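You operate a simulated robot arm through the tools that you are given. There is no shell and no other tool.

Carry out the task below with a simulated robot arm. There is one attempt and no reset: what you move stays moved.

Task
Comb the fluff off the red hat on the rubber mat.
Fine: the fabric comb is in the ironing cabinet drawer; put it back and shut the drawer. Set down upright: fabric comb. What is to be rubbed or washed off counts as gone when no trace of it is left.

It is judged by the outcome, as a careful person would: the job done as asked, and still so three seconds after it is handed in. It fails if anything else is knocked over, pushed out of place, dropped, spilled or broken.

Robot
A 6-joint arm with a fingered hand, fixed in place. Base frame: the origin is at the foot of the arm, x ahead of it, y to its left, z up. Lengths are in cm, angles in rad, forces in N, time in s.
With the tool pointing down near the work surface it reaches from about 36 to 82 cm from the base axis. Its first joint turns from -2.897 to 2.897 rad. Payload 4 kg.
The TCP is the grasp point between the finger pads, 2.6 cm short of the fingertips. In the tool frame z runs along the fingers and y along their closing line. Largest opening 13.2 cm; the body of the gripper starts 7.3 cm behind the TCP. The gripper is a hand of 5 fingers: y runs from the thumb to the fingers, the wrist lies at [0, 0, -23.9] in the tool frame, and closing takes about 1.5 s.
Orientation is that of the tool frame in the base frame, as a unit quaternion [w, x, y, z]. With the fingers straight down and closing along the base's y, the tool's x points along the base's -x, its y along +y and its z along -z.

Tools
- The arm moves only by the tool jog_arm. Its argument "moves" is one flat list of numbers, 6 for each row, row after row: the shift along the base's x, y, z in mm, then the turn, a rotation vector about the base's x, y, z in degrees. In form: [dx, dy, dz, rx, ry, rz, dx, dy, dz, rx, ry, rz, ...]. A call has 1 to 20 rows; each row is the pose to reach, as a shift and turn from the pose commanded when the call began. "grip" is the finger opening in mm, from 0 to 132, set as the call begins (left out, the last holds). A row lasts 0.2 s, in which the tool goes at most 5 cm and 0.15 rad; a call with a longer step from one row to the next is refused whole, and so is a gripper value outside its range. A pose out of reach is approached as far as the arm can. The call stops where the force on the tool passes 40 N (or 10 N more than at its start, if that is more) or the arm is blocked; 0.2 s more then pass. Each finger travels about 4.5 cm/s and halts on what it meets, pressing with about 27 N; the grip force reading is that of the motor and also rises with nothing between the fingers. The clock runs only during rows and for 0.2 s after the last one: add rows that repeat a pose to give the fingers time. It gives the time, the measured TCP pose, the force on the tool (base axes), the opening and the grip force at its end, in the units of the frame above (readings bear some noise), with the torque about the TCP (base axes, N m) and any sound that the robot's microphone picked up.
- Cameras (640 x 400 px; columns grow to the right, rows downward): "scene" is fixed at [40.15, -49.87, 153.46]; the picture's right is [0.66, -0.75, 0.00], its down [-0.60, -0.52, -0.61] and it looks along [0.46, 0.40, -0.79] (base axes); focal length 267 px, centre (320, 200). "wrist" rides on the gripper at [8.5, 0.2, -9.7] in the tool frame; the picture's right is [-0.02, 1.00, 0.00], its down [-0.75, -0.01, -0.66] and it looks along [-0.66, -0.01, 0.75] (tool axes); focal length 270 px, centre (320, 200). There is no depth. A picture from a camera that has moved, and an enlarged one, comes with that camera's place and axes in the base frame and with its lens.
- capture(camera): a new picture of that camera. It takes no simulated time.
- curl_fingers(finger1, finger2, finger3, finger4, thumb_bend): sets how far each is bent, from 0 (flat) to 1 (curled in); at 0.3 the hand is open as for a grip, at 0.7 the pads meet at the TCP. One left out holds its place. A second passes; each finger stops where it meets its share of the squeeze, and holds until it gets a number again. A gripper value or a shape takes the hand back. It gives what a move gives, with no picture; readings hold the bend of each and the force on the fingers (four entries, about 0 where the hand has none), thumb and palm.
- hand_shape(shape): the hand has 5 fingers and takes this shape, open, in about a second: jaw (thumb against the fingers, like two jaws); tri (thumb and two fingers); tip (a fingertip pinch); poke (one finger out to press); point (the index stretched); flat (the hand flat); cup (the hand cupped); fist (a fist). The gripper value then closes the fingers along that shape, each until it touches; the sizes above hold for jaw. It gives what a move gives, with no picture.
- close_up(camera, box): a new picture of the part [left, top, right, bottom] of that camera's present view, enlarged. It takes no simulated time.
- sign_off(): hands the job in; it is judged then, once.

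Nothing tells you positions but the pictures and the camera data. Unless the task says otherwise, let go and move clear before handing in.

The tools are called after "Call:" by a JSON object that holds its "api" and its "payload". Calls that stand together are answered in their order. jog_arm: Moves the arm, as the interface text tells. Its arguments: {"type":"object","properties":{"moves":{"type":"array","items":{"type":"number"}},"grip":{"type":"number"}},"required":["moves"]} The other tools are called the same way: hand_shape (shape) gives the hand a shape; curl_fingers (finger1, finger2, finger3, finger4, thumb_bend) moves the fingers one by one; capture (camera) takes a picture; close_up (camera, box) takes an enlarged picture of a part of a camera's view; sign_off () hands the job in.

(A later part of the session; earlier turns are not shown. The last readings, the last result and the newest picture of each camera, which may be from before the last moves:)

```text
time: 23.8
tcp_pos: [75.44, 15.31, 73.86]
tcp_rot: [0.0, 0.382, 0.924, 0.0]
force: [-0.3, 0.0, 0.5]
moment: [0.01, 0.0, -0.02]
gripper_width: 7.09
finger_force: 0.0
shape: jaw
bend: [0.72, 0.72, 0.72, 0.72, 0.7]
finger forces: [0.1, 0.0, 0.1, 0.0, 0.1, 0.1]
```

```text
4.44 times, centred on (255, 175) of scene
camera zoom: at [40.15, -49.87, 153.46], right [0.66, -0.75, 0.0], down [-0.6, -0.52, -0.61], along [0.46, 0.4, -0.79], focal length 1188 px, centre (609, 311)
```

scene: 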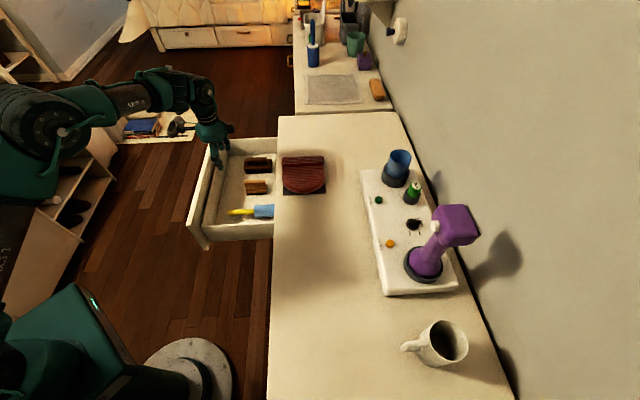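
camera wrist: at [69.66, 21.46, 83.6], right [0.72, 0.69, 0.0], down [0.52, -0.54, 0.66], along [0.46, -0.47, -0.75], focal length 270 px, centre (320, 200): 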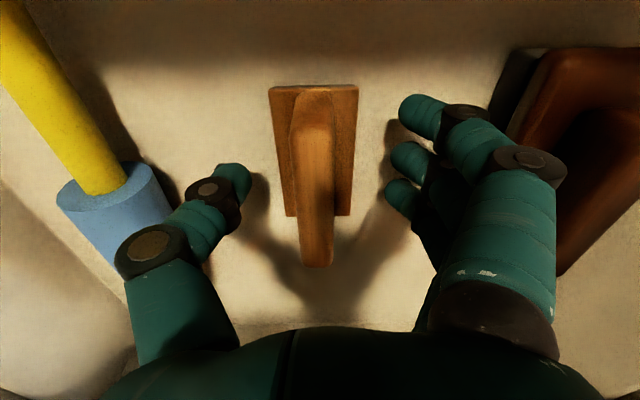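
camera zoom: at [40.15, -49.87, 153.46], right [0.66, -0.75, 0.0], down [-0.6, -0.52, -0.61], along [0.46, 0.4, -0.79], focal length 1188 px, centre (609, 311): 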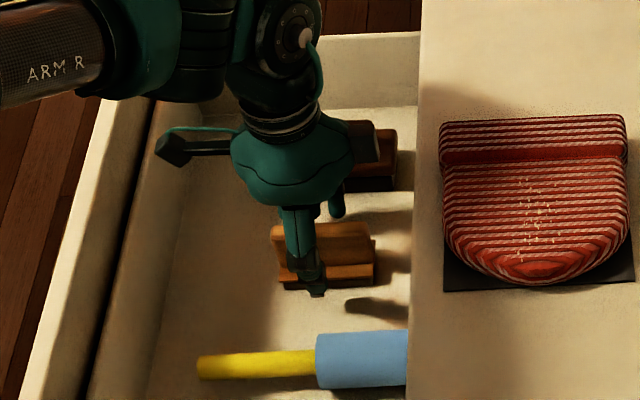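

Well centred. Closing on the comb handle now.

Call:
{"api": "jog_arm", "payload": {"moves": [0, 0, 0, 0, 0, 0, 0, 0, 0, 0, 0, 0, 0, 0, 0, 0, 0, 0, 0, 0, 0, 0, 0, 0, 0, 0, 0, 0, 0, 0, 0, 0, 0, 0, 0, 0, 0, 0, 0, 0, 0, 0, 0, 0, 0, 0, 0, 0], "grip": 0}}

Call:
{"api": "capture", "payload": {"camera": "wrist"}}

Call:
{"api": "close_up", "payload": {"camera": "scene", "box": [210, 130, 300, 220]}}

```text
time: 25.6
tcp_pos: [75.52, 15.35, 73.93]
tcp_rot: [0.001, 0.383, 0.924, 0.0]
force: [0.1, -0.2, 0.0]
moment: [0.0, -0.05, 0.02]
gripper_width: 1.27
finger_force: 27.9
shape: jaw
bend: [0.71, 0.71, 0.71, 0.71, 0.7]
finger forces: [6.1, 6.1, 6.2, 6.2, 24.1, 0.0]
```

```text
taken
camera wrist: at [69.66, 21.45, 83.62], right [0.72, 0.69, 0.0], down [0.52, -0.54, 0.66], along [0.46, -0.47, -0.75], focal length 270 px, centre (320, 200)
```

wrist: 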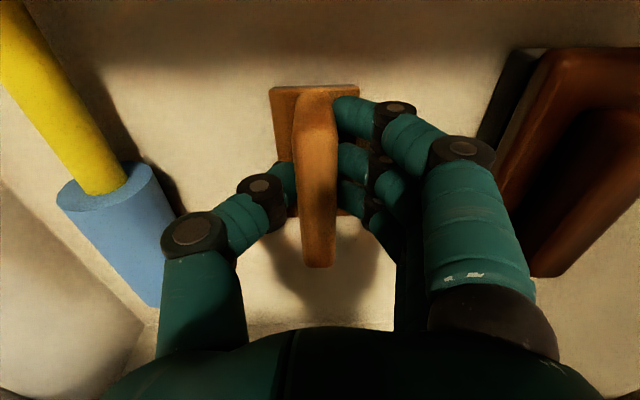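

```text
4.44 times, centred on (255, 175) of scene
camera zoom: at [40.15, -49.87, 153.46], right [0.66, -0.75, 0.0], down [-0.6, -0.52, -0.61], along [0.46, 0.4, -0.79], focal length 1188 px, centre (609, 311)
```

zoom: 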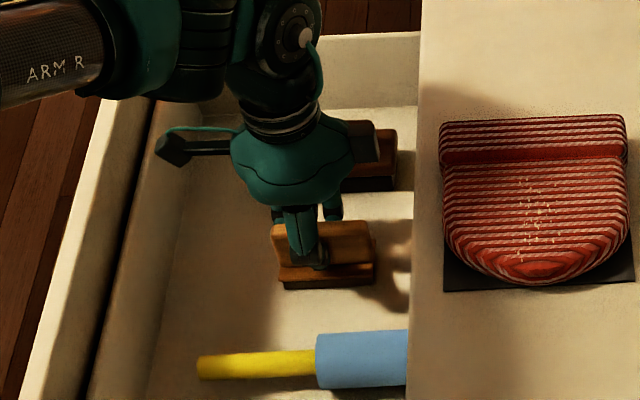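

The comb is held firmly (1.27 cm, even finger forces). I'll lift it straight up out of the drawer.

Call:
{"api": "jog_arm", "payload": {"moves": [0, 0, 15, 0, 0, 0, 0, 0, 35, 0, 0, 0, 0, 0, 70, 0, 0, 0, 0, 0, 110, 0, 0, 0, 0, 0, 150, 0, 0, 0, 0, 0, 190, 0, 0, 0, 0, 0, 230, 0, 0, 0, 0, 0, 270, 0, 0, 0]}}

Call:
{"api": "capture", "payload": {"camera": "wrist"}}

Call:
{"api": "capture", "payload": {"camera": "scene"}}

```text
time: 27.4
tcp_pos: [75.71, 15.63, 100.95]
tcp_rot: [-0.001, 0.382, 0.924, -0.001]
force: [0.0, 0.3, -0.8]
moment: [0.02, -0.04, 0.0]
gripper_width: 1.3
finger_force: 26.9
shape: jaw
bend: [0.71, 0.71, 0.71, 0.71, 0.7]
finger forces: [6.1, 6.1, 6.0, 6.1, 24.2, 0.0]
```

```text
taken
camera wrist: at [69.84, 21.66, 110.65], right [0.72, 0.69, 0.0], down [0.52, -0.54, 0.66], along [0.46, -0.47, -0.75], focal length 270 px, centre (320, 200)
```

wrist: 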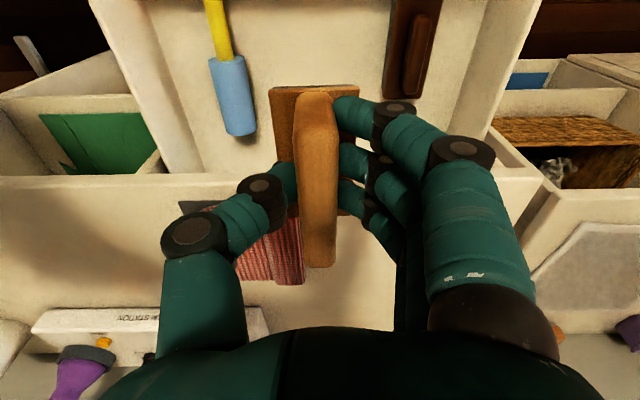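

```text
taken
```

scene: 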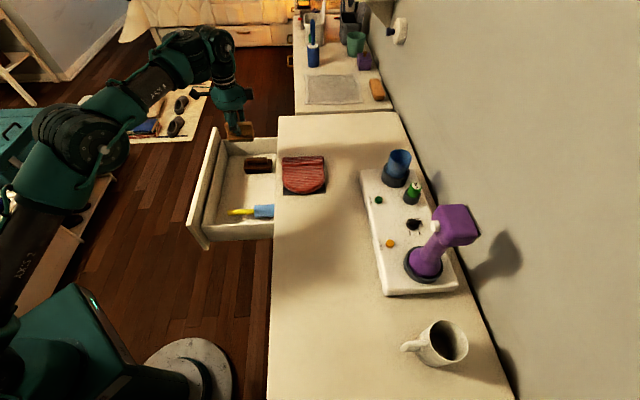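

The comb is out. Next I'll carry it over the hat, keeping it high, above the fluff patch at about (80.8,-7.3).

Call:
{"api": "jog_arm", "payload": {"moves": [8, -38, 5, 0, 0, 0, 17, -76, 5, 0, 0, 0, 26, -115, 5, 0, 0, 0, 34, -153, 5, 0, 0, 0, 43, -191, 5, 0, 0, 0, 51, -229, 0, 0, 0, 0]}}

Call:
{"api": "capture", "payload": {"camera": "wrist"}}

Call:
{"api": "close_up", "payload": {"camera": "scene", "box": [220, 90, 380, 230]}}

```text
time: 28.8
tcp_pos: [78.84, -7.09, 100.42]
tcp_rot: [0.001, 0.381, 0.925, 0.0]
force: [-0.3, -0.8, -0.3]
moment: [0.05, 0.0, -0.02]
gripper_width: 1.25
finger_force: 27.4
shape: jaw
bend: [0.71, 0.71, 0.71, 0.71, 0.7]
finger forces: [6.1, 6.1, 6.1, 6.2, 24.4, 0.1]
out of reach, approached as far as the arm can: row 5, 6
```

```text
taken
camera wrist: at [72.96, -0.95, 110.17], right [0.72, 0.69, 0.0], down [0.52, -0.54, 0.66], along [0.46, -0.47, -0.75], focal length 270 px, centre (320, 200)
```

wrist: 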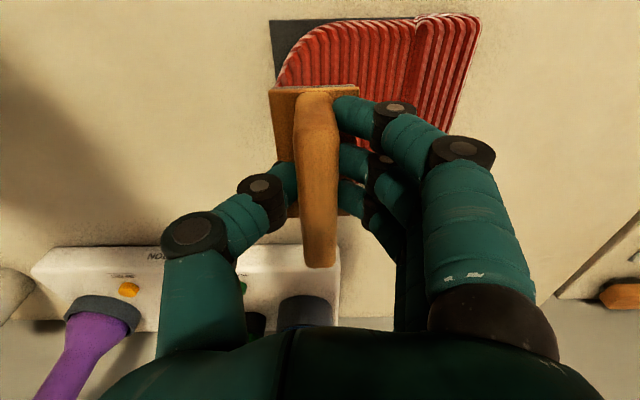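

```text
2.86 times, centred on (300, 160) of scene
camera zoom: at [40.15, -49.87, 153.46], right [0.66, -0.75, 0.0], down [-0.6, -0.52, -0.61], along [0.46, 0.4, -0.79], focal length 763 px, centre (377, 314)
```

zoom: 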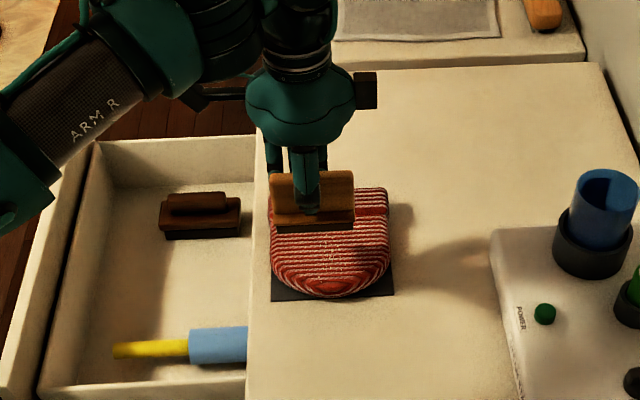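

The arm's vertical reach ends just short of the far fluff (r≈79, needed ≈83). I'll set the comb on free counter space beside the hat and regrip it with the hand leaned 15°, so the comb can stay flat at full reach.

Call:
{"api": "jog_arm", "payload": {"moves": [-31, -21, 0, 0, 0, 0, -62, -42, -5, 0, 0, 0, -93, -64, -10, 0, 0, 0, -123, -85, -20, 0, 0, 0, -123, -85, -50, 0, 0, 0, -123, -85, -80, 0, 0, 0]}}

Call:
{"api": "close_up", "payload": {"camera": "scene", "box": [220, 110, 380, 250]}}

Call:
{"api": "capture", "payload": {"camera": "wrist"}}

```text
time: 30.2
tcp_pos: [66.23, -15.66, 92.53]
tcp_rot: [0.0, 0.383, 0.924, 0.001]
force: [0.6, -0.9, -1.9]
moment: [0.01, 0.0, -0.04]
gripper_width: 1.27
finger_force: 26.8
shape: jaw
bend: [0.71, 0.71, 0.71, 0.71, 0.7]
finger forces: [6.1, 6.0, 6.0, 6.0, 24.1, 0.0]
```

```text
2.86 times, centred on (300, 180) of scene
camera zoom: at [40.15, -49.87, 153.46], right [0.66, -0.75, 0.0], down [-0.6, -0.52, -0.61], along [0.46, 0.4, -0.79], focal length 763 px, centre (377, 257)
```

zoom: 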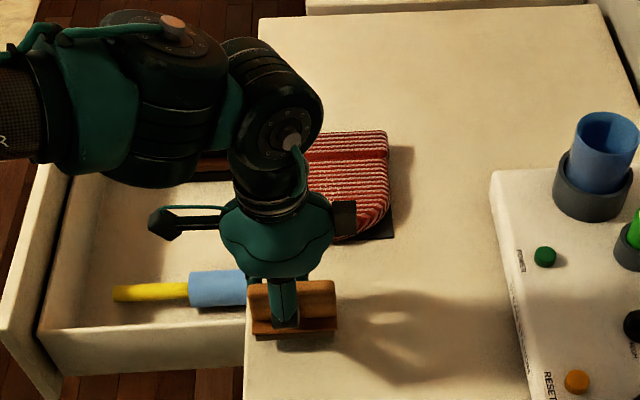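

```text
taken
camera wrist: at [60.47, -9.52, 102.21], right [0.72, 0.69, 0.0], down [0.52, -0.54, 0.66], along [0.46, -0.47, -0.75], focal length 270 px, centre (320, 200)
```

wrist: 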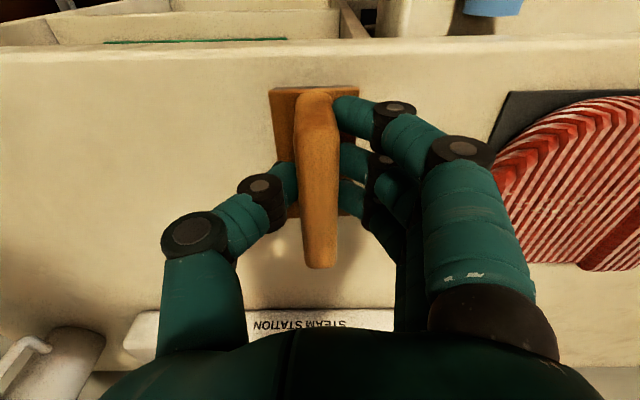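

Call:
{"api": "close_up", "payload": {"camera": "wrist", "box": [480, 80, 640, 280]}}

Call:
{"api": "jog_arm", "payload": {"moves": [7, -7, 0, 0, 0, 0, 14, -14, 0, 0, 0, 0, 14, -14, -4, 0, 0, 0, 14, -14, -8, 0, 0, 0, 14, -14, -11, 0, 0, 0, 14, -14, -13, 0, 0, 0]}}

```text
2.00 times, centred on (560, 180) of wrist
camera zoom: at [60.47, -9.52, 102.21], right [0.72, 0.69, 0.0], down [0.52, -0.54, 0.66], along [0.46, -0.47, -0.75], focal length 541 px, centre (-160, 240)
```

zoom: 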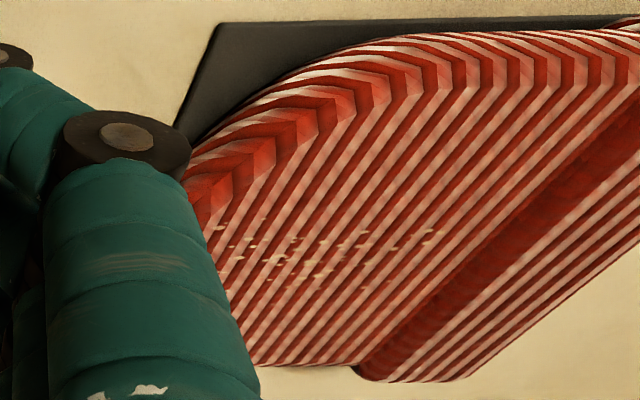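

```text
time: 31.6
tcp_pos: [67.69, -16.75, 91.37]
tcp_rot: [0.0, 0.383, 0.924, 0.0]
force: [0.1, 0.0, -1.0]
moment: [-0.01, 0.01, -0.03]
gripper_width: 1.27
finger_force: 27.2
shape: jaw
bend: [0.71, 0.71, 0.71, 0.71, 0.7]
finger forces: [6.0, 5.9, 6.0, 6.0, 24.2, 0.0]
```

The far fluff lies at about u=54.8, z≈89.4, with the near end around u=48. I'll keep lowering the comb until it touches the counter.

Call:
{"api": "jog_arm", "payload": {"moves": [0, 0, -2, 0, 0, 0, 0, 0, -4, 0, 0, 0, 0, 0, -6, 0, 0, 0]}}

Call:
{"api": "close_up", "payload": {"camera": "scene", "box": [260, 180, 330, 230]}}

```text
time: 32.4
tcp_pos: [67.66, -17.02, 90.93]
tcp_rot: [0.001, 0.383, 0.924, 0.0]
force: [-4.8, -0.6, 16.0]
moment: [0.04, 0.02, -0.02]
gripper_width: 1.31
finger_force: 26.8
shape: jaw
bend: [0.72, 0.72, 0.72, 0.72, 0.7]
finger forces: [6.8, 6.9, 6.9, 7.0, 31.0, 0.0]
```

```text
8.00 times, centred on (295, 205) of scene
camera zoom: at [40.15, -49.87, 153.46], right [0.66, -0.75, 0.0], down [-0.6, -0.52, -0.61], along [0.46, 0.4, -0.79], focal length 2138 px, centre (520, 160)
```

zoom: 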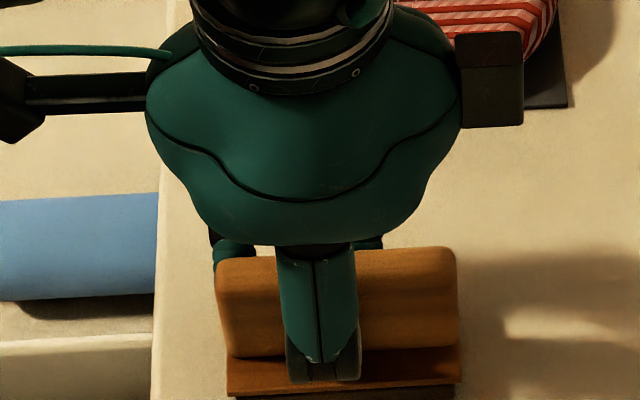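

Contact with the counter (16 N at TCP z 90.9). I'll ease the pressure and open the hand to regrip.

Call:
{"api": "jog_arm", "payload": {"moves": [0, 0, 2, 0, 0, 0, 0, 0, 3, 0, 0, 0]}}

Call:
{"api": "jog_arm", "payload": {"moves": [0, 0, 0, 0, 0, 0, 0, 0, 0, 0, 0, 0, 0, 0, 0, 0, 0, 0, 0, 0, 0, 0, 0, 0, 0, 0, 0, 0, 0, 0, 0, 0, 0, 0, 0, 0, 0, 0, 0, 0, 0, 0], "grip": 60}}

Call:
{"api": "capture", "payload": {"camera": "wrist"}}

Call:
{"api": "close_up", "payload": {"camera": "scene", "box": [250, 170, 330, 240]}}

```text
time: 33.0
tcp_pos: [67.54, -16.89, 90.9]
tcp_rot: [0.0, 0.383, 0.924, 0.001]
force: [1.0, -1.1, 3.1]
moment: [-0.01, -0.03, 0.05]
gripper_width: 1.31
finger_force: 27.4
shape: jaw
bend: [0.72, 0.72, 0.72, 0.72, 0.7]
finger forces: [6.6, 6.7, 6.7, 6.9, 27.8, 0.0]
```

```text
time: 34.6
tcp_pos: [67.61, -16.85, 91.04]
tcp_rot: [0.0, 0.383, 0.924, -0.001]
force: [0.2, -0.9, 0.1]
moment: [0.02, -0.01, -0.01]
gripper_width: 5.92
finger_force: 0.1
shape: jaw
bend: [0.73, 0.73, 0.73, 0.73, 0.7]
finger forces: [0.0, 0.0, 0.1, 0.0, 0.0, 0.0]
```

```text
taken
camera wrist: at [61.85, -10.77, 100.72], right [0.72, 0.69, 0.0], down [0.52, -0.54, 0.66], along [0.46, -0.47, -0.75], focal length 270 px, centre (320, 200)
```

wrist: 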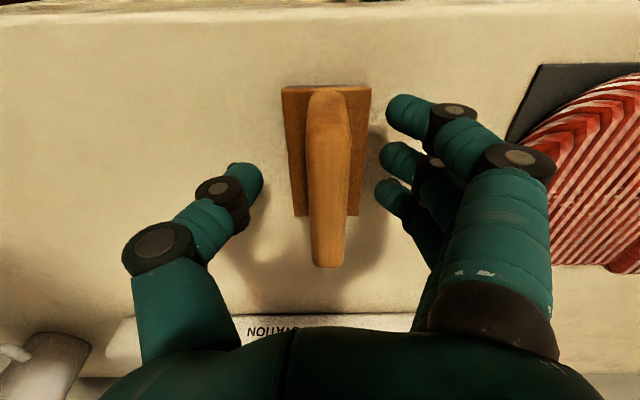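

```text
5.71 times, centred on (290, 205) of scene
camera zoom: at [40.15, -49.87, 153.46], right [0.66, -0.75, 0.0], down [-0.6, -0.52, -0.61], along [0.46, 0.4, -0.79], focal length 1527 px, centre (491, 171)
```

zoom: 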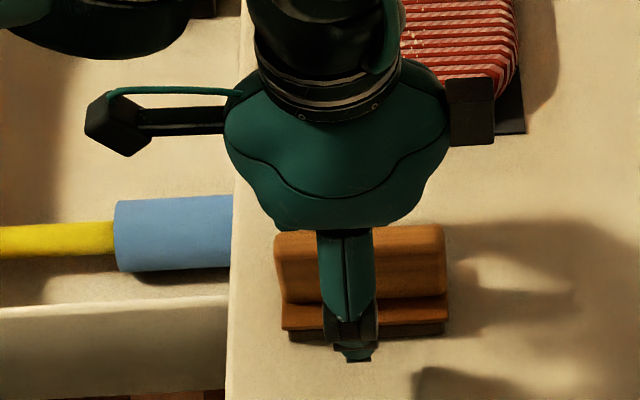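

The comb stands upright on the counter by itself. Now I'll raise slightly, lean the hand 15°, with the wrist toward the front of the cabinet, and regrip.

Call:
{"api": "jog_arm", "payload": {"moves": [1, 1, 8, 0, 0, 0, 3, 3, 9, -3.5, -3.5, 0, 3, 3, 9, -7, -7, 0, 3, 3, 9, -10.6, -10.6, 0]}}

Call:
{"api": "capture", "payload": {"camera": "wrist"}}

Call:
{"api": "close_up", "payload": {"camera": "scene", "box": [250, 170, 330, 240]}}

```text
time: 35.6
tcp_pos: [68.02, -16.42, 91.94]
tcp_rot: [0.12, 0.38, 0.916, -0.05]
force: [0.1, -0.8, 0.1]
moment: [0.01, -0.03, 0.02]
gripper_width: 5.92
finger_force: 0.0
shape: jaw
bend: [0.73, 0.73, 0.73, 0.73, 0.7]
finger forces: [0.0, 0.1, 0.0, 0.0, 0.1, 0.1]
```

```text
taken
camera wrist: at [60.62, -8.95, 99.09], right [0.72, 0.69, 0.01], down [0.38, -0.4, 0.83], along [0.58, -0.6, -0.56], focal length 270 px, centre (320, 200)
```

wrist: 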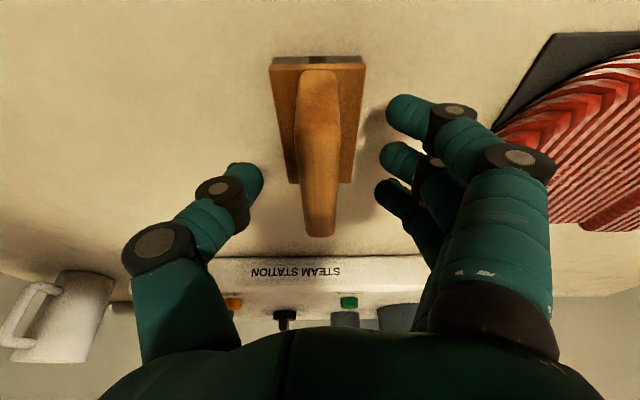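

```text
5.71 times, centred on (290, 205) of scene
camera zoom: at [40.15, -49.87, 153.46], right [0.66, -0.75, 0.0], down [-0.6, -0.52, -0.61], along [0.46, 0.4, -0.79], focal length 1527 px, centre (491, 171)
```

zoom: 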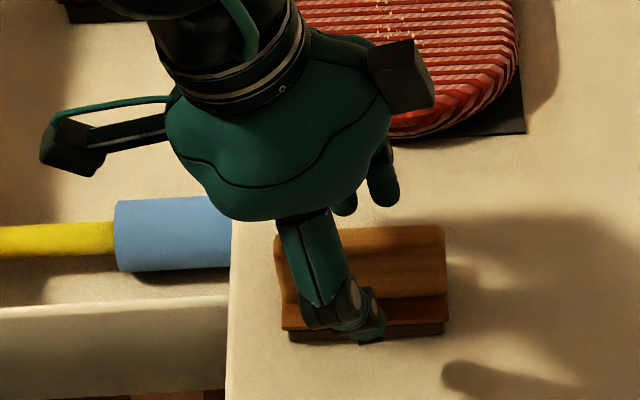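

Call:
{"api": "jog_arm", "payload": {"moves": [0, 0, 0, 0, 0, 0, 0, 0, 0, 0, 0, 0, 0, 0, 0, 0, 0, 0, 0, 0, 0, 0, 0, 0, 0, 0, 0, 0, 0, 0, 0, 0, 0, 0, 0, 0, 0, 0, 0, 0, 0, 0, 0, 0, 0, 0, 0, 0], "grip": 0}}

Call:
{"api": "capture", "payload": {"camera": "wrist"}}

Call:
{"api": "close_up", "payload": {"camera": "scene", "box": [250, 170, 330, 240]}}

```text
time: 37.4
tcp_pos: [67.99, -16.43, 91.94]
tcp_rot: [0.121, 0.379, 0.916, -0.049]
force: [-0.4, 0.9, 0.9]
moment: [0.0, -0.03, 0.0]
gripper_width: 1.28
finger_force: 27.0
shape: jaw
bend: [0.72, 0.71, 0.71, 0.71, 0.7]
finger forces: [6.0, 6.2, 6.0, 6.0, 24.1, 0.0]
```

```text
taken
camera wrist: at [60.62, -8.93, 99.1], right [0.72, 0.69, 0.01], down [0.38, -0.4, 0.83], along [0.58, -0.6, -0.56], focal length 270 px, centre (320, 200)
```

wrist: 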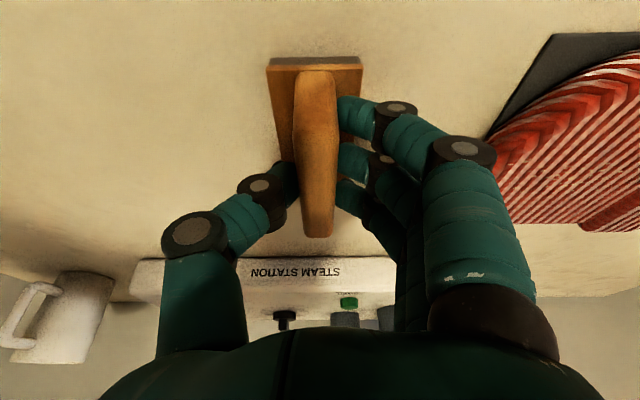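

```text
5.71 times, centred on (290, 205) of scene
camera zoom: at [40.15, -49.87, 153.46], right [0.66, -0.75, 0.0], down [-0.6, -0.52, -0.61], along [0.46, 0.4, -0.79], focal length 1527 px, centre (491, 171)
```

zoom: 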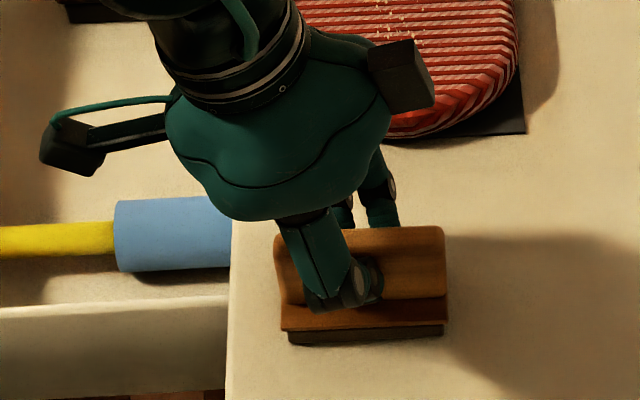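

Regripped, with the comb flat and the hand leaned. Lifting and carrying it over the middle of the fluff patch.

Call:
{"api": "jog_arm", "payload": {"moves": [0, 0, 20, 0, 0, 0, 0, 0, 60, 0, 0, 0, 0, 0, 95, 0, 0, 0, 30, 25, 95, 0, 0, 0, 60, 50, 95, 0, 0, 0, 91, 74, 95, 0, 0, 0, 121, 98, 95, 0, 0, 0, 121, 98, 75, 0, 0, 0]}}

Call:
{"api": "capture", "payload": {"camera": "wrist"}}

Call:
{"api": "close_up", "payload": {"camera": "scene", "box": [250, 120, 350, 220]}}

```text
time: 39.2
tcp_pos: [80.17, -6.68, 99.27]
tcp_rot: [0.12, 0.378, 0.917, -0.049]
force: [0.3, -0.8, -0.3]
moment: [0.05, -0.01, -0.01]
gripper_width: 1.28
finger_force: 27.0
shape: jaw
bend: [0.72, 0.71, 0.71, 0.71, 0.7]
finger forces: [6.1, 6.1, 6.1, 6.2, 24.5, 0.1]
out of reach, approached as far as the arm can: row 7
```

```text
taken
camera wrist: at [72.6, 0.99, 106.43], right [0.72, 0.69, 0.01], down [0.38, -0.4, 0.83], along [0.58, -0.59, -0.56], focal length 270 px, centre (320, 200)
```

wrist: 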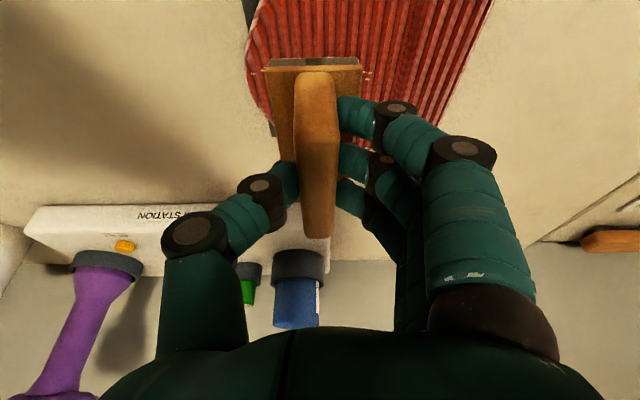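

```text
4.00 times, centred on (300, 170) of scene
camera zoom: at [40.15, -49.87, 153.46], right [0.66, -0.75, 0.0], down [-0.6, -0.52, -0.61], along [0.46, 0.4, -0.79], focal length 1069 px, centre (400, 320)
```

zoom: 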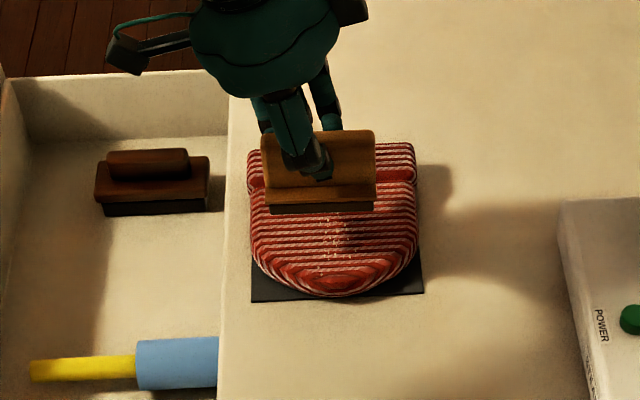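

Over the patch now; reach is tight at this height but should improve lower down. I'll descend toward the hat and then feel for contact.

Call:
{"api": "jog_arm", "payload": {"moves": [0, 0, -15, 0, 0, 0, 0, 0, -28, 0, 0, 0, 0, 0, -34, 0, 0, 0]}}

Call:
{"api": "close_up", "payload": {"camera": "scene", "box": [260, 130, 340, 210]}}

```text
time: 40.0
tcp_pos: [79.97, -6.75, 96.0]
tcp_rot: [0.12, 0.379, 0.916, -0.049]
force: [-0.1, 0.2, -0.2]
moment: [0.0, -0.01, -0.03]
gripper_width: 1.28
finger_force: 27.3
shape: jaw
bend: [0.72, 0.71, 0.71, 0.71, 0.7]
finger forces: [6.1, 6.0, 6.0, 6.2, 24.4, 0.0]
```

```text
5.00 times, centred on (300, 170) of scene
camera zoom: at [40.15, -49.87, 153.46], right [0.66, -0.75, 0.0], down [-0.6, -0.52, -0.61], along [0.46, 0.4, -0.79], focal length 1336 px, centre (420, 350)
```

zoom: 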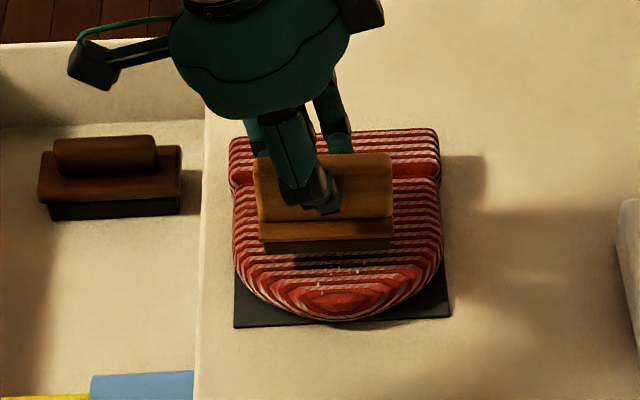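

Call:
{"api": "jog_arm", "payload": {"moves": [0, 0, -2, 0, 0, 0, 0, 0, -4, 0, 0, 0, 0, 0, -6, 0, 0, 0]}}

```text
time: 40.8
tcp_pos: [80.16, -6.82, 95.3]
tcp_rot: [0.12, 0.378, 0.917, -0.049]
force: [-0.3, -0.3, -1.2]
moment: [0.03, 0.02, -0.02]
gripper_width: 1.28
finger_force: 27.1
shape: jaw
bend: [0.72, 0.71, 0.71, 0.71, 0.7]
finger forces: [6.1, 6.2, 6.0, 6.1, 24.4, 0.0]
```

No contact yet at 95.3, so I'll keep lowering in small steps.

Call:
{"api": "jog_arm", "payload": {"moves": [0, 0, -1, 0, 0, 0, 0, 0, -2, 0, 0, 0, 0, 0, -3, 0, 0, 0, 0, 0, -4, 0, 0, 0]}}

Call:
{"api": "close_up", "payload": {"camera": "scene", "box": [260, 130, 340, 210]}}

```text
time: 41.8
tcp_pos: [80.22, -6.79, 95.01]
tcp_rot: [0.121, 0.38, 0.916, -0.05]
force: [-0.7, 0.4, -0.5]
moment: [0.0, 0.04, -0.03]
gripper_width: 1.29
finger_force: 27.1
shape: jaw
bend: [0.72, 0.71, 0.71, 0.71, 0.7]
finger forces: [6.0, 6.0, 6.1, 6.3, 24.4, 0.1]
```

```text
5.00 times, centred on (300, 170) of scene
camera zoom: at [40.15, -49.87, 153.46], right [0.66, -0.75, 0.0], down [-0.6, -0.52, -0.61], along [0.46, 0.4, -0.79], focal length 1336 px, centre (420, 350)
```

zoom: 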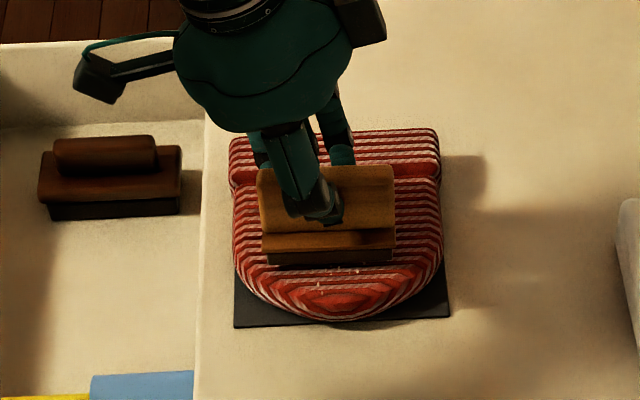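

Call:
{"api": "jog_arm", "payload": {"moves": [0, 0, -1.5, 0, 0, 0, 0, 0, -3, 0, 0, 0, 0, 0, -4.5, 0, 0, 0, 0, 0, -6, 0, 0, 0]}}

Call:
{"api": "close_up", "payload": {"camera": "scene", "box": [260, 130, 340, 210]}}

```text
time: 42.8
tcp_pos: [80.12, -6.75, 94.53]
tcp_rot: [0.121, 0.379, 0.916, -0.049]
force: [-3.5, -2.4, 11.5]
moment: [-0.03, 0.02, 0.0]
gripper_width: 1.28
finger_force: 27.3
shape: jaw
bend: [0.72, 0.72, 0.72, 0.72, 0.7]
finger forces: [6.5, 6.5, 6.3, 6.3, 30.2, 0.0]
```

```text
5.00 times, centred on (300, 170) of scene
camera zoom: at [40.15, -49.87, 153.46], right [0.66, -0.75, 0.0], down [-0.6, -0.52, -0.61], along [0.46, 0.4, -0.79], focal length 1336 px, centre (420, 350)
```

zoom: 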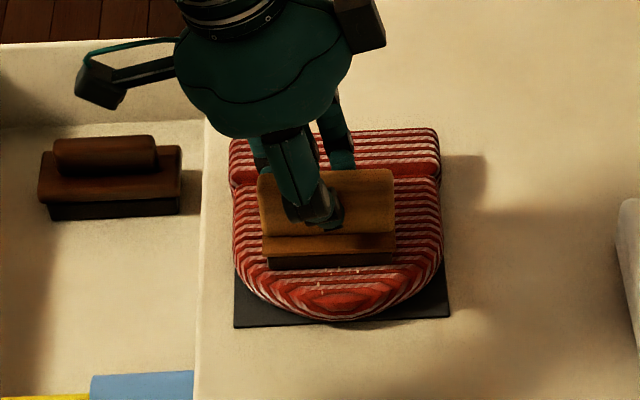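

Light contact at 94.5 (about 11 N). I'll ease off 1 mm and make a first slow stroke toward the hat's crown, then check the fluff and that the hat hasn't moved.

Call:
{"api": "jog_arm", "payload": {"moves": [0, 0, 0.5, 0, 0, 0, -7, -7, 0.5, 0, 0, 0, -14, -14, 0.5, 0, 0, 0, -21, -21, 0.5, 0, 0, 0]}}

Call:
{"api": "close_up", "payload": {"camera": "scene", "box": [260, 130, 340, 210]}}

```text
time: 43.8
tcp_pos: [78.28, -8.91, 94.43]
tcp_rot: [0.119, 0.379, 0.916, -0.049]
force: [2.1, 1.0, 5.4]
moment: [0.09, -0.11, -0.01]
gripper_width: 1.31
finger_force: 27.2
shape: jaw
bend: [0.72, 0.72, 0.72, 0.72, 0.7]
finger forces: [7.3, 7.5, 7.3, 7.2, 26.9, 0.0]
out of reach, approached as far as the arm can: row 4
```

```text
5.00 times, centred on (300, 170) of scene
camera zoom: at [40.15, -49.87, 153.46], right [0.66, -0.75, 0.0], down [-0.6, -0.52, -0.61], along [0.46, 0.4, -0.79], focal length 1336 px, centre (420, 350)
```

zoom: 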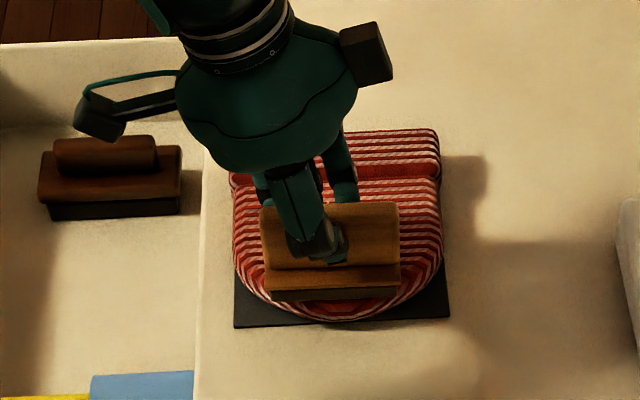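

The stroke went well with about 5 N pressure. I'll go on a little further toward the crown edge.

Call:
{"api": "jog_arm", "payload": {"moves": [-5, -5, 0, 0, 0, 0, -10, -10, 0, 0, 0, 0, -15, -15, 0, 0, 0, 0]}}

Call:
{"api": "close_up", "payload": {"camera": "scene", "box": [260, 130, 340, 210]}}

```text
time: 44.6
tcp_pos: [78.27, -10.3, 94.81]
tcp_rot: [0.12, 0.379, 0.916, -0.049]
force: [0.2, 0.2, -1.0]
moment: [0.01, 0.0, -0.03]
gripper_width: 1.29
finger_force: 26.7
shape: jaw
bend: [0.72, 0.72, 0.72, 0.71, 0.7]
finger forces: [6.3, 6.7, 6.6, 6.6, 26.3, 0.1]
out of reach, approached as far as the arm can: row 1, 2, 3
```

```text
5.00 times, centred on (300, 170) of scene
camera zoom: at [40.15, -49.87, 153.46], right [0.66, -0.75, 0.0], down [-0.6, -0.52, -0.61], along [0.46, 0.4, -0.79], focal length 1336 px, centre (420, 350)
```

zoom: 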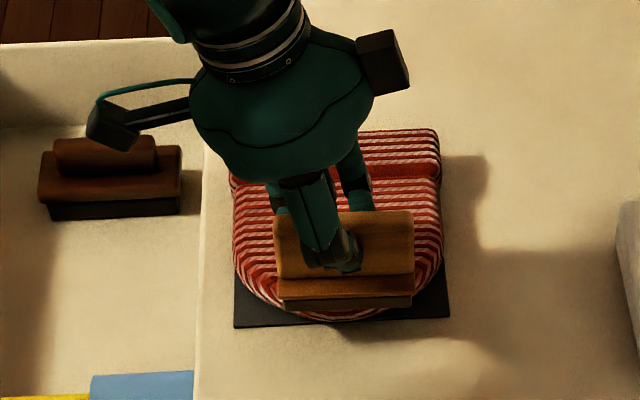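

Call:
{"api": "capture", "payload": {"camera": "scene"}}

Call:
{"api": "capture", "payload": {"camera": "wrist"}}

```text
taken
```

scene: 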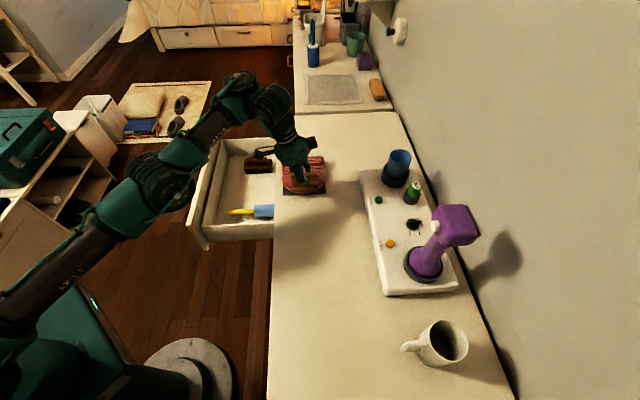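

```text
taken
camera wrist: at [70.8, -2.58, 101.98], right [0.72, 0.69, 0.0], down [0.38, -0.41, 0.83], along [0.58, -0.6, -0.56], focal length 270 px, centre (320, 200)
```

wrist: 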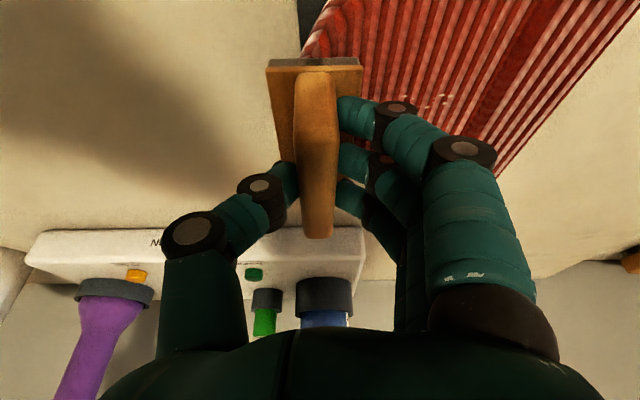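

The comb has slid off contact near a joint limit. I'll lift it clear and see what the first stroke did.

Call:
{"api": "jog_arm", "payload": {"moves": [0, 0, 20, 0, 0, 0, -20, 0, 50, 0, 0, 0, -60, 0, 60, 0, 0, 0, -100, 0, 60, 0, 0, 0]}}

Call:
{"api": "close_up", "payload": {"camera": "scene", "box": [250, 130, 350, 210]}}

Call:
{"api": "capture", "payload": {"camera": "wrist"}}

```text
time: 45.6
tcp_pos: [75.24, -10.56, 103.1]
tcp_rot: [0.119, 0.379, 0.916, -0.05]
force: [0.5, 0.2, -0.3]
moment: [-0.03, 0.02, -0.02]
gripper_width: 1.3
finger_force: 27.0
shape: jaw
bend: [0.72, 0.72, 0.72, 0.71, 0.7]
finger forces: [6.4, 6.6, 6.6, 6.7, 26.2, 0.0]
out of reach, approached as far as the arm can: row 2, 3, 4
```

```text
5.00 times, centred on (300, 170) of scene
camera zoom: at [40.15, -49.87, 153.46], right [0.66, -0.75, 0.0], down [-0.6, -0.52, -0.61], along [0.46, 0.4, -0.79], focal length 1336 px, centre (420, 350)
```

zoom: 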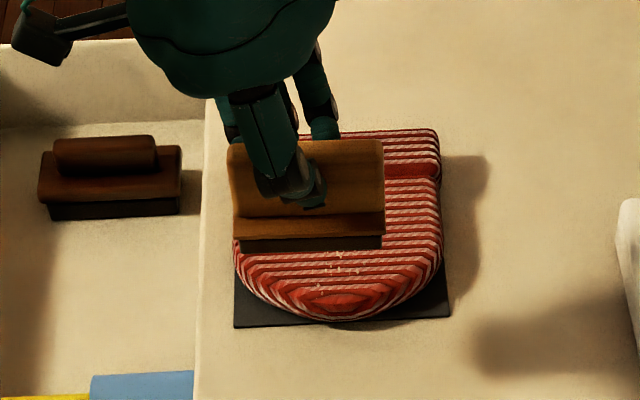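

```text
taken
camera wrist: at [67.84, -3.04, 110.28], right [0.72, 0.69, 0.0], down [0.39, -0.41, 0.83], along [0.58, -0.6, -0.56], focal length 270 px, centre (320, 200)
```

wrist: 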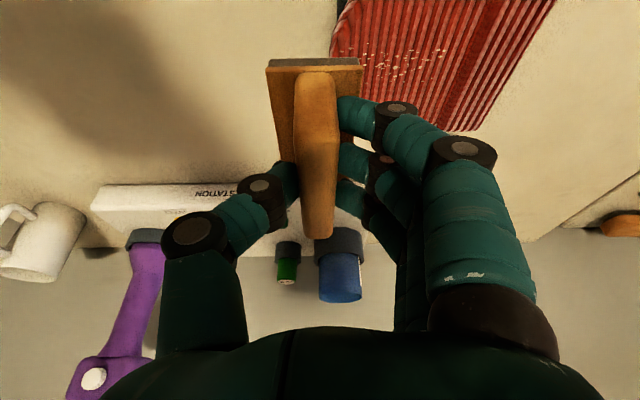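

Call:
{"api": "jog_arm", "payload": {"moves": [-20, -10, 0, 0, 0, 0, -40, -20, 0, 0, 0, 0, -60, -30, -10, 0, 0, 0]}}

Call:
{"api": "close_up", "payload": {"camera": "scene", "box": [250, 130, 350, 210]}}

Call:
{"api": "capture", "payload": {"camera": "scene"}}

Call:
{"api": "capture", "payload": {"camera": "wrist"}}

```text
time: 46.4
tcp_pos: [74.21, -13.48, 104.65]
tcp_rot: [0.119, 0.378, 0.917, -0.05]
force: [0.7, 0.5, -0.3]
moment: [0.03, 0.03, 0.02]
gripper_width: 1.29
finger_force: 27.5
shape: jaw
bend: [0.72, 0.72, 0.72, 0.71, 0.7]
finger forces: [6.4, 6.6, 6.6, 6.7, 26.3, 0.0]
out of reach, approached as far as the arm can: row 1, 2, 3
```

```text
5.00 times, centred on (300, 170) of scene
camera zoom: at [40.15, -49.87, 153.46], right [0.66, -0.75, 0.0], down [-0.6, -0.52, -0.61], along [0.46, 0.4, -0.79], focal length 1336 px, centre (420, 350)
```

zoom: 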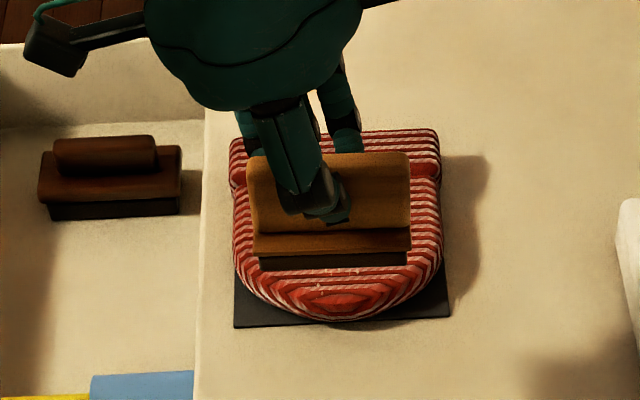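

```text
taken
```

scene: 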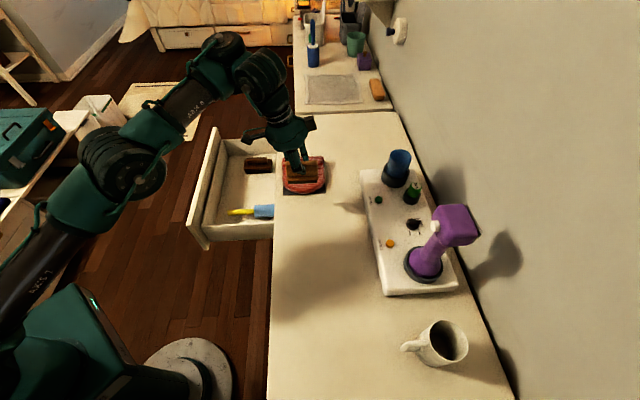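

```text
taken
camera wrist: at [66.81, -5.84, 111.85], right [0.72, 0.69, 0.0], down [0.39, -0.41, 0.83], along [0.58, -0.6, -0.56], focal length 270 px, centre (320, 200)
```

wrist: 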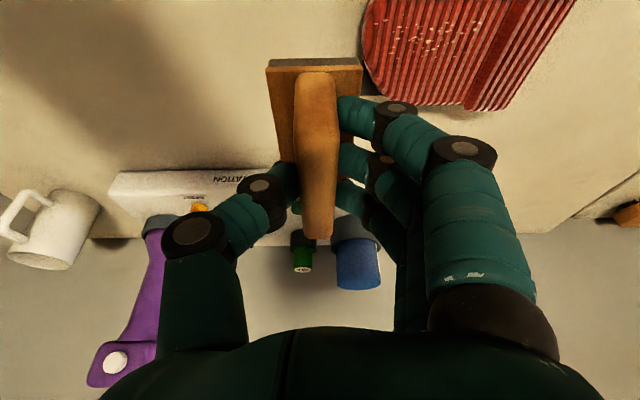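

Call:
{"api": "close_up", "payload": {"camera": "scene", "box": [0, 20, 340, 320]}}

```text
1.33 times, centred on (170, 170) of scene
camera zoom: at [40.15, -49.87, 153.46], right [0.66, -0.75, 0.0], down [-0.6, -0.52, -0.61], along [0.46, 0.4, -0.79], focal length 356 px, centre (520, 240)
```

zoom: 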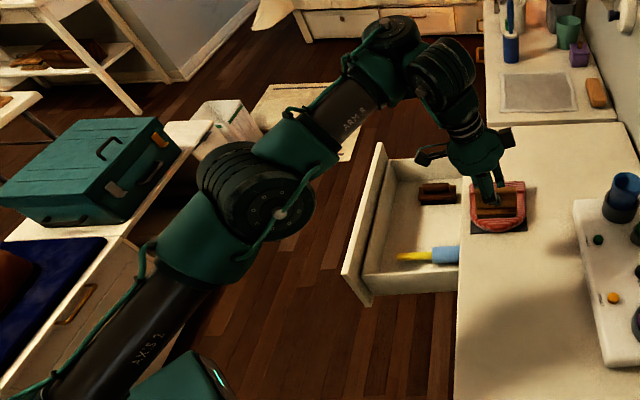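

I see: after the over-reach, the elbow folded the wrong way and is now at its stop, so the arm can't come inward. I'll straighten it out, high over the counter and clear of everything, to let it fold back correctly.

Call:
{"api": "jog_arm", "payload": {"moves": [20, 0, 20, 0, 0, 0, 40, 0, 40, 0, 0, 0, 60, 0, 60, 0, 0, 0, 80, 0, 80, 0, 0, 0, 100, 0, 100, 0, 0, 0, 120, 0, 120, 0, 0, 0]}}

Call:
{"api": "capture", "payload": {"camera": "scene"}}

```text
time: 47.8
tcp_pos: [76.24, -13.49, 106.82]
tcp_rot: [0.119, 0.38, 0.916, -0.05]
force: [0.2, 0.4, -0.5]
moment: [0.02, -0.01, 0.0]
gripper_width: 1.32
finger_force: 26.7
shape: jaw
bend: [0.72, 0.72, 0.72, 0.71, 0.7]
finger forces: [6.3, 6.5, 6.5, 6.6, 25.8, 0.0]
out of reach, approached as far as the arm can: row 2, 3, 4, 5, 6
```

```text
taken
```

scene: 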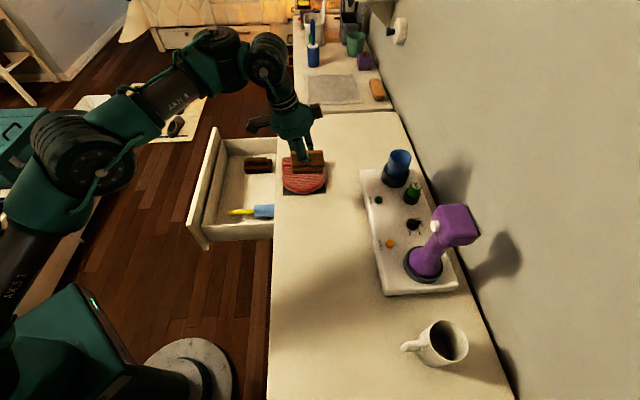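

The picture shows the elbow up again. I'll test by moving inward and see whether it follows freely.

Call:
{"api": "jog_arm", "payload": {"moves": [-30, -10, 0, 0, 0, 0, -60, -20, 0, 0, 0, 0, -90, -30, 0, 0, 0, 0]}}

Call:
{"api": "close_up", "payload": {"camera": "scene", "box": [260, 130, 340, 210]}}

Call:
{"api": "capture", "payload": {"camera": "wrist"}}

```text
time: 48.6
tcp_pos: [71.16, -16.66, 108.92]
tcp_rot: [0.119, 0.379, 0.916, -0.05]
force: [0.1, -0.2, -0.5]
moment: [0.0, -0.02, -0.01]
gripper_width: 1.27
finger_force: 26.8
shape: jaw
bend: [0.72, 0.72, 0.72, 0.71, 0.7]
finger forces: [6.1, 6.3, 6.3, 6.5, 25.2, 0.1]
out of reach, approached as far as the arm can: row 2, 3
```

```text
5.00 times, centred on (300, 170) of scene
camera zoom: at [40.15, -49.87, 153.46], right [0.66, -0.75, 0.0], down [-0.6, -0.52, -0.61], along [0.46, 0.4, -0.79], focal length 1336 px, centre (420, 350)
```

zoom: 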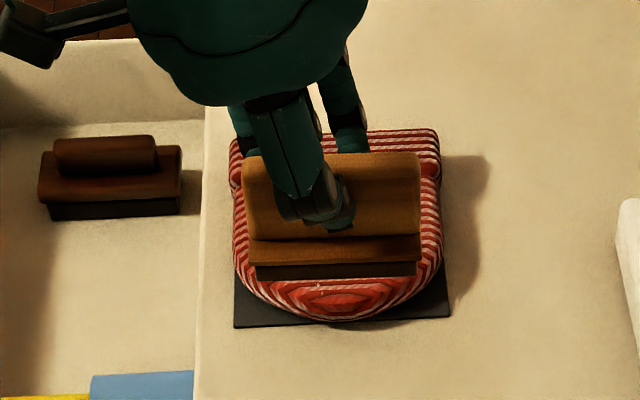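

```text
taken
camera wrist: at [63.86, -9.12, 116.12], right [0.72, 0.69, 0.0], down [0.39, -0.41, 0.83], along [0.58, -0.6, -0.56], focal length 270 px, centre (320, 200)
```

wrist: 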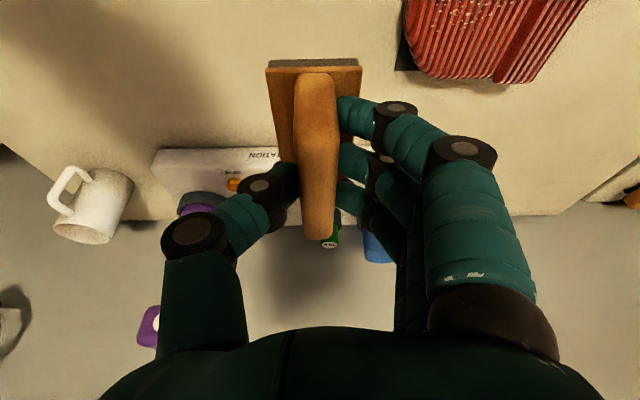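

It's still on the wrong fold, since the inward limit is the same. I'll repeat the exact move that flipped it, a quick step just past full stretch and back, and then test inward again.

Call:
{"api": "jog_arm", "payload": {"moves": [20, 26, -25, 0, 0, 0, 40, 52, -50, 0, 0, 0, 59, 77, -75, 0, 0, 0, 89, 101, -75, 0, 0, 0, 89, 101, -95, 0, 0, 0, 60, 76, -75, 0, 0, 0, 30, 50, -75, 0, 0, 0, 0, 25, -75, 0, 0, 0]}}

Call:
{"api": "capture", "payload": {"camera": "scene"}}

```text
time: 50.4
tcp_pos: [71.16, -13.87, 101.62]
tcp_rot: [0.12, 0.379, 0.916, -0.05]
force: [-0.3, 0.5, -1.0]
moment: [-0.05, 0.03, 0.0]
gripper_width: 1.27
finger_force: 26.8
shape: jaw
bend: [0.72, 0.72, 0.72, 0.71, 0.7]
finger forces: [6.1, 6.0, 6.1, 6.4, 24.4, 0.1]
out of reach, approached as far as the arm can: row 4
```

```text
taken
```

scene: 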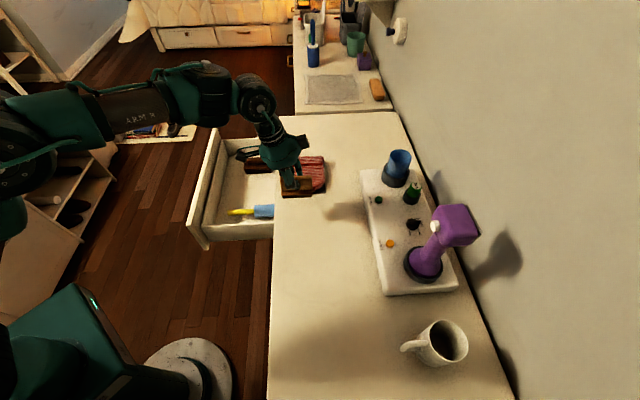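

The arm folded back correctly and moves freely again; I'll keep inside that boundary from now on. Let me look at the hat.

Call:
{"api": "close_up", "payload": {"camera": "scene", "box": [265, 135, 345, 205]}}

Call:
{"api": "capture", "payload": {"camera": "wrist"}}

Call:
{"api": "close_up", "payload": {"camera": "wrist", "box": [340, 0, 600, 130]}}

```text
5.71 times, centred on (305, 170) of scene
camera zoom: at [40.15, -49.87, 153.46], right [0.66, -0.75, 0.0], down [-0.6, -0.52, -0.61], along [0.46, 0.4, -0.79], focal length 1527 px, centre (406, 371)
```

zoom: 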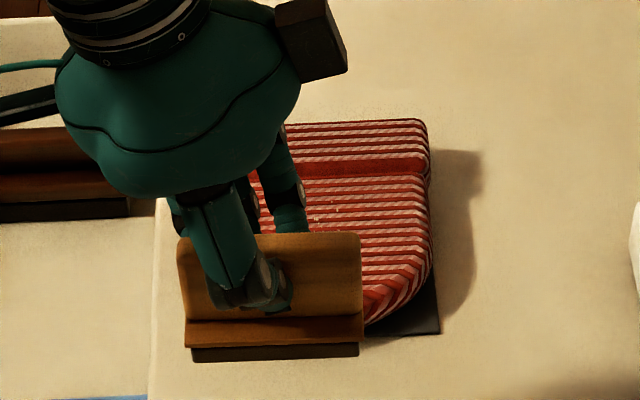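

```text
taken
camera wrist: at [63.81, -6.32, 108.79], right [0.72, 0.69, 0.01], down [0.38, -0.4, 0.83], along [0.58, -0.59, -0.56], focal length 270 px, centre (320, 200)
```

wrist: 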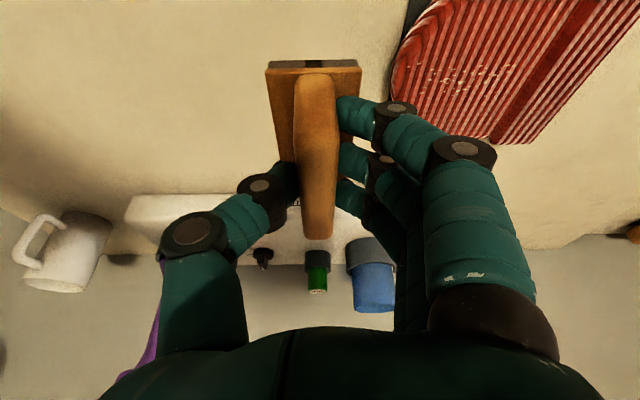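

```text
2.46 times, centred on (470, 65) of wrist
camera zoom: at [63.81, -6.32, 108.79], right [0.72, 0.69, 0.01], down [0.38, -0.4, 0.83], along [0.58, -0.59, -0.56], focal length 665 px, centre (-49, 532)
```

zoom: 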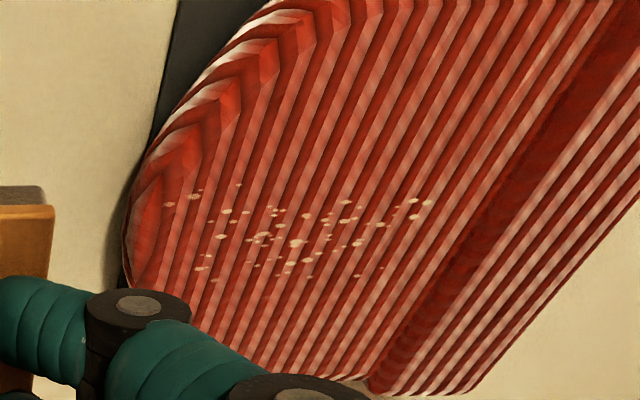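

I can see the hat well in the wrist view: some specks near the crown have faded, but plenty remain. I'll go back on, staying within reach, and comb with repeated light strokes.

Call:
{"api": "jog_arm", "payload": {"moves": [26, 24, -12, 0, 0, 0, 52, 48, -24, 0, 0, 0, 77, 71, -36, 0, 0, 0, 77, 71, -54, 0, 0, 0, 77, 71, -64, 0, 0, 0, 77, 71, -69, 0, 0, 0, 77, 71, -71, 0, 0, 0]}}

Call:
{"api": "close_up", "payload": {"camera": "scene", "box": [260, 130, 340, 210]}}

```text
time: 52.0
tcp_pos: [79.19, -6.89, 94.46]
tcp_rot: [0.121, 0.379, 0.916, -0.049]
force: [-1.4, -1.8, 7.6]
moment: [0.01, -0.04, 0.0]
gripper_width: 1.29
finger_force: 27.1
shape: jaw
bend: [0.72, 0.72, 0.72, 0.71, 0.7]
finger forces: [6.2, 6.4, 6.2, 6.1, 27.2, 0.0]
```

```text
5.00 times, centred on (300, 170) of scene
camera zoom: at [40.15, -49.87, 153.46], right [0.66, -0.75, 0.0], down [-0.6, -0.52, -0.61], along [0.46, 0.4, -0.79], focal length 1336 px, centre (420, 350)
```

zoom: 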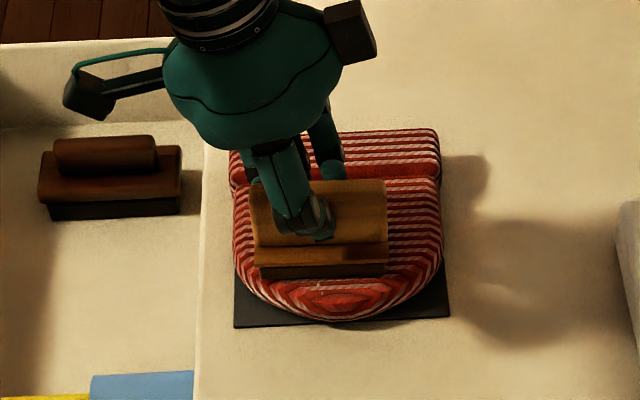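

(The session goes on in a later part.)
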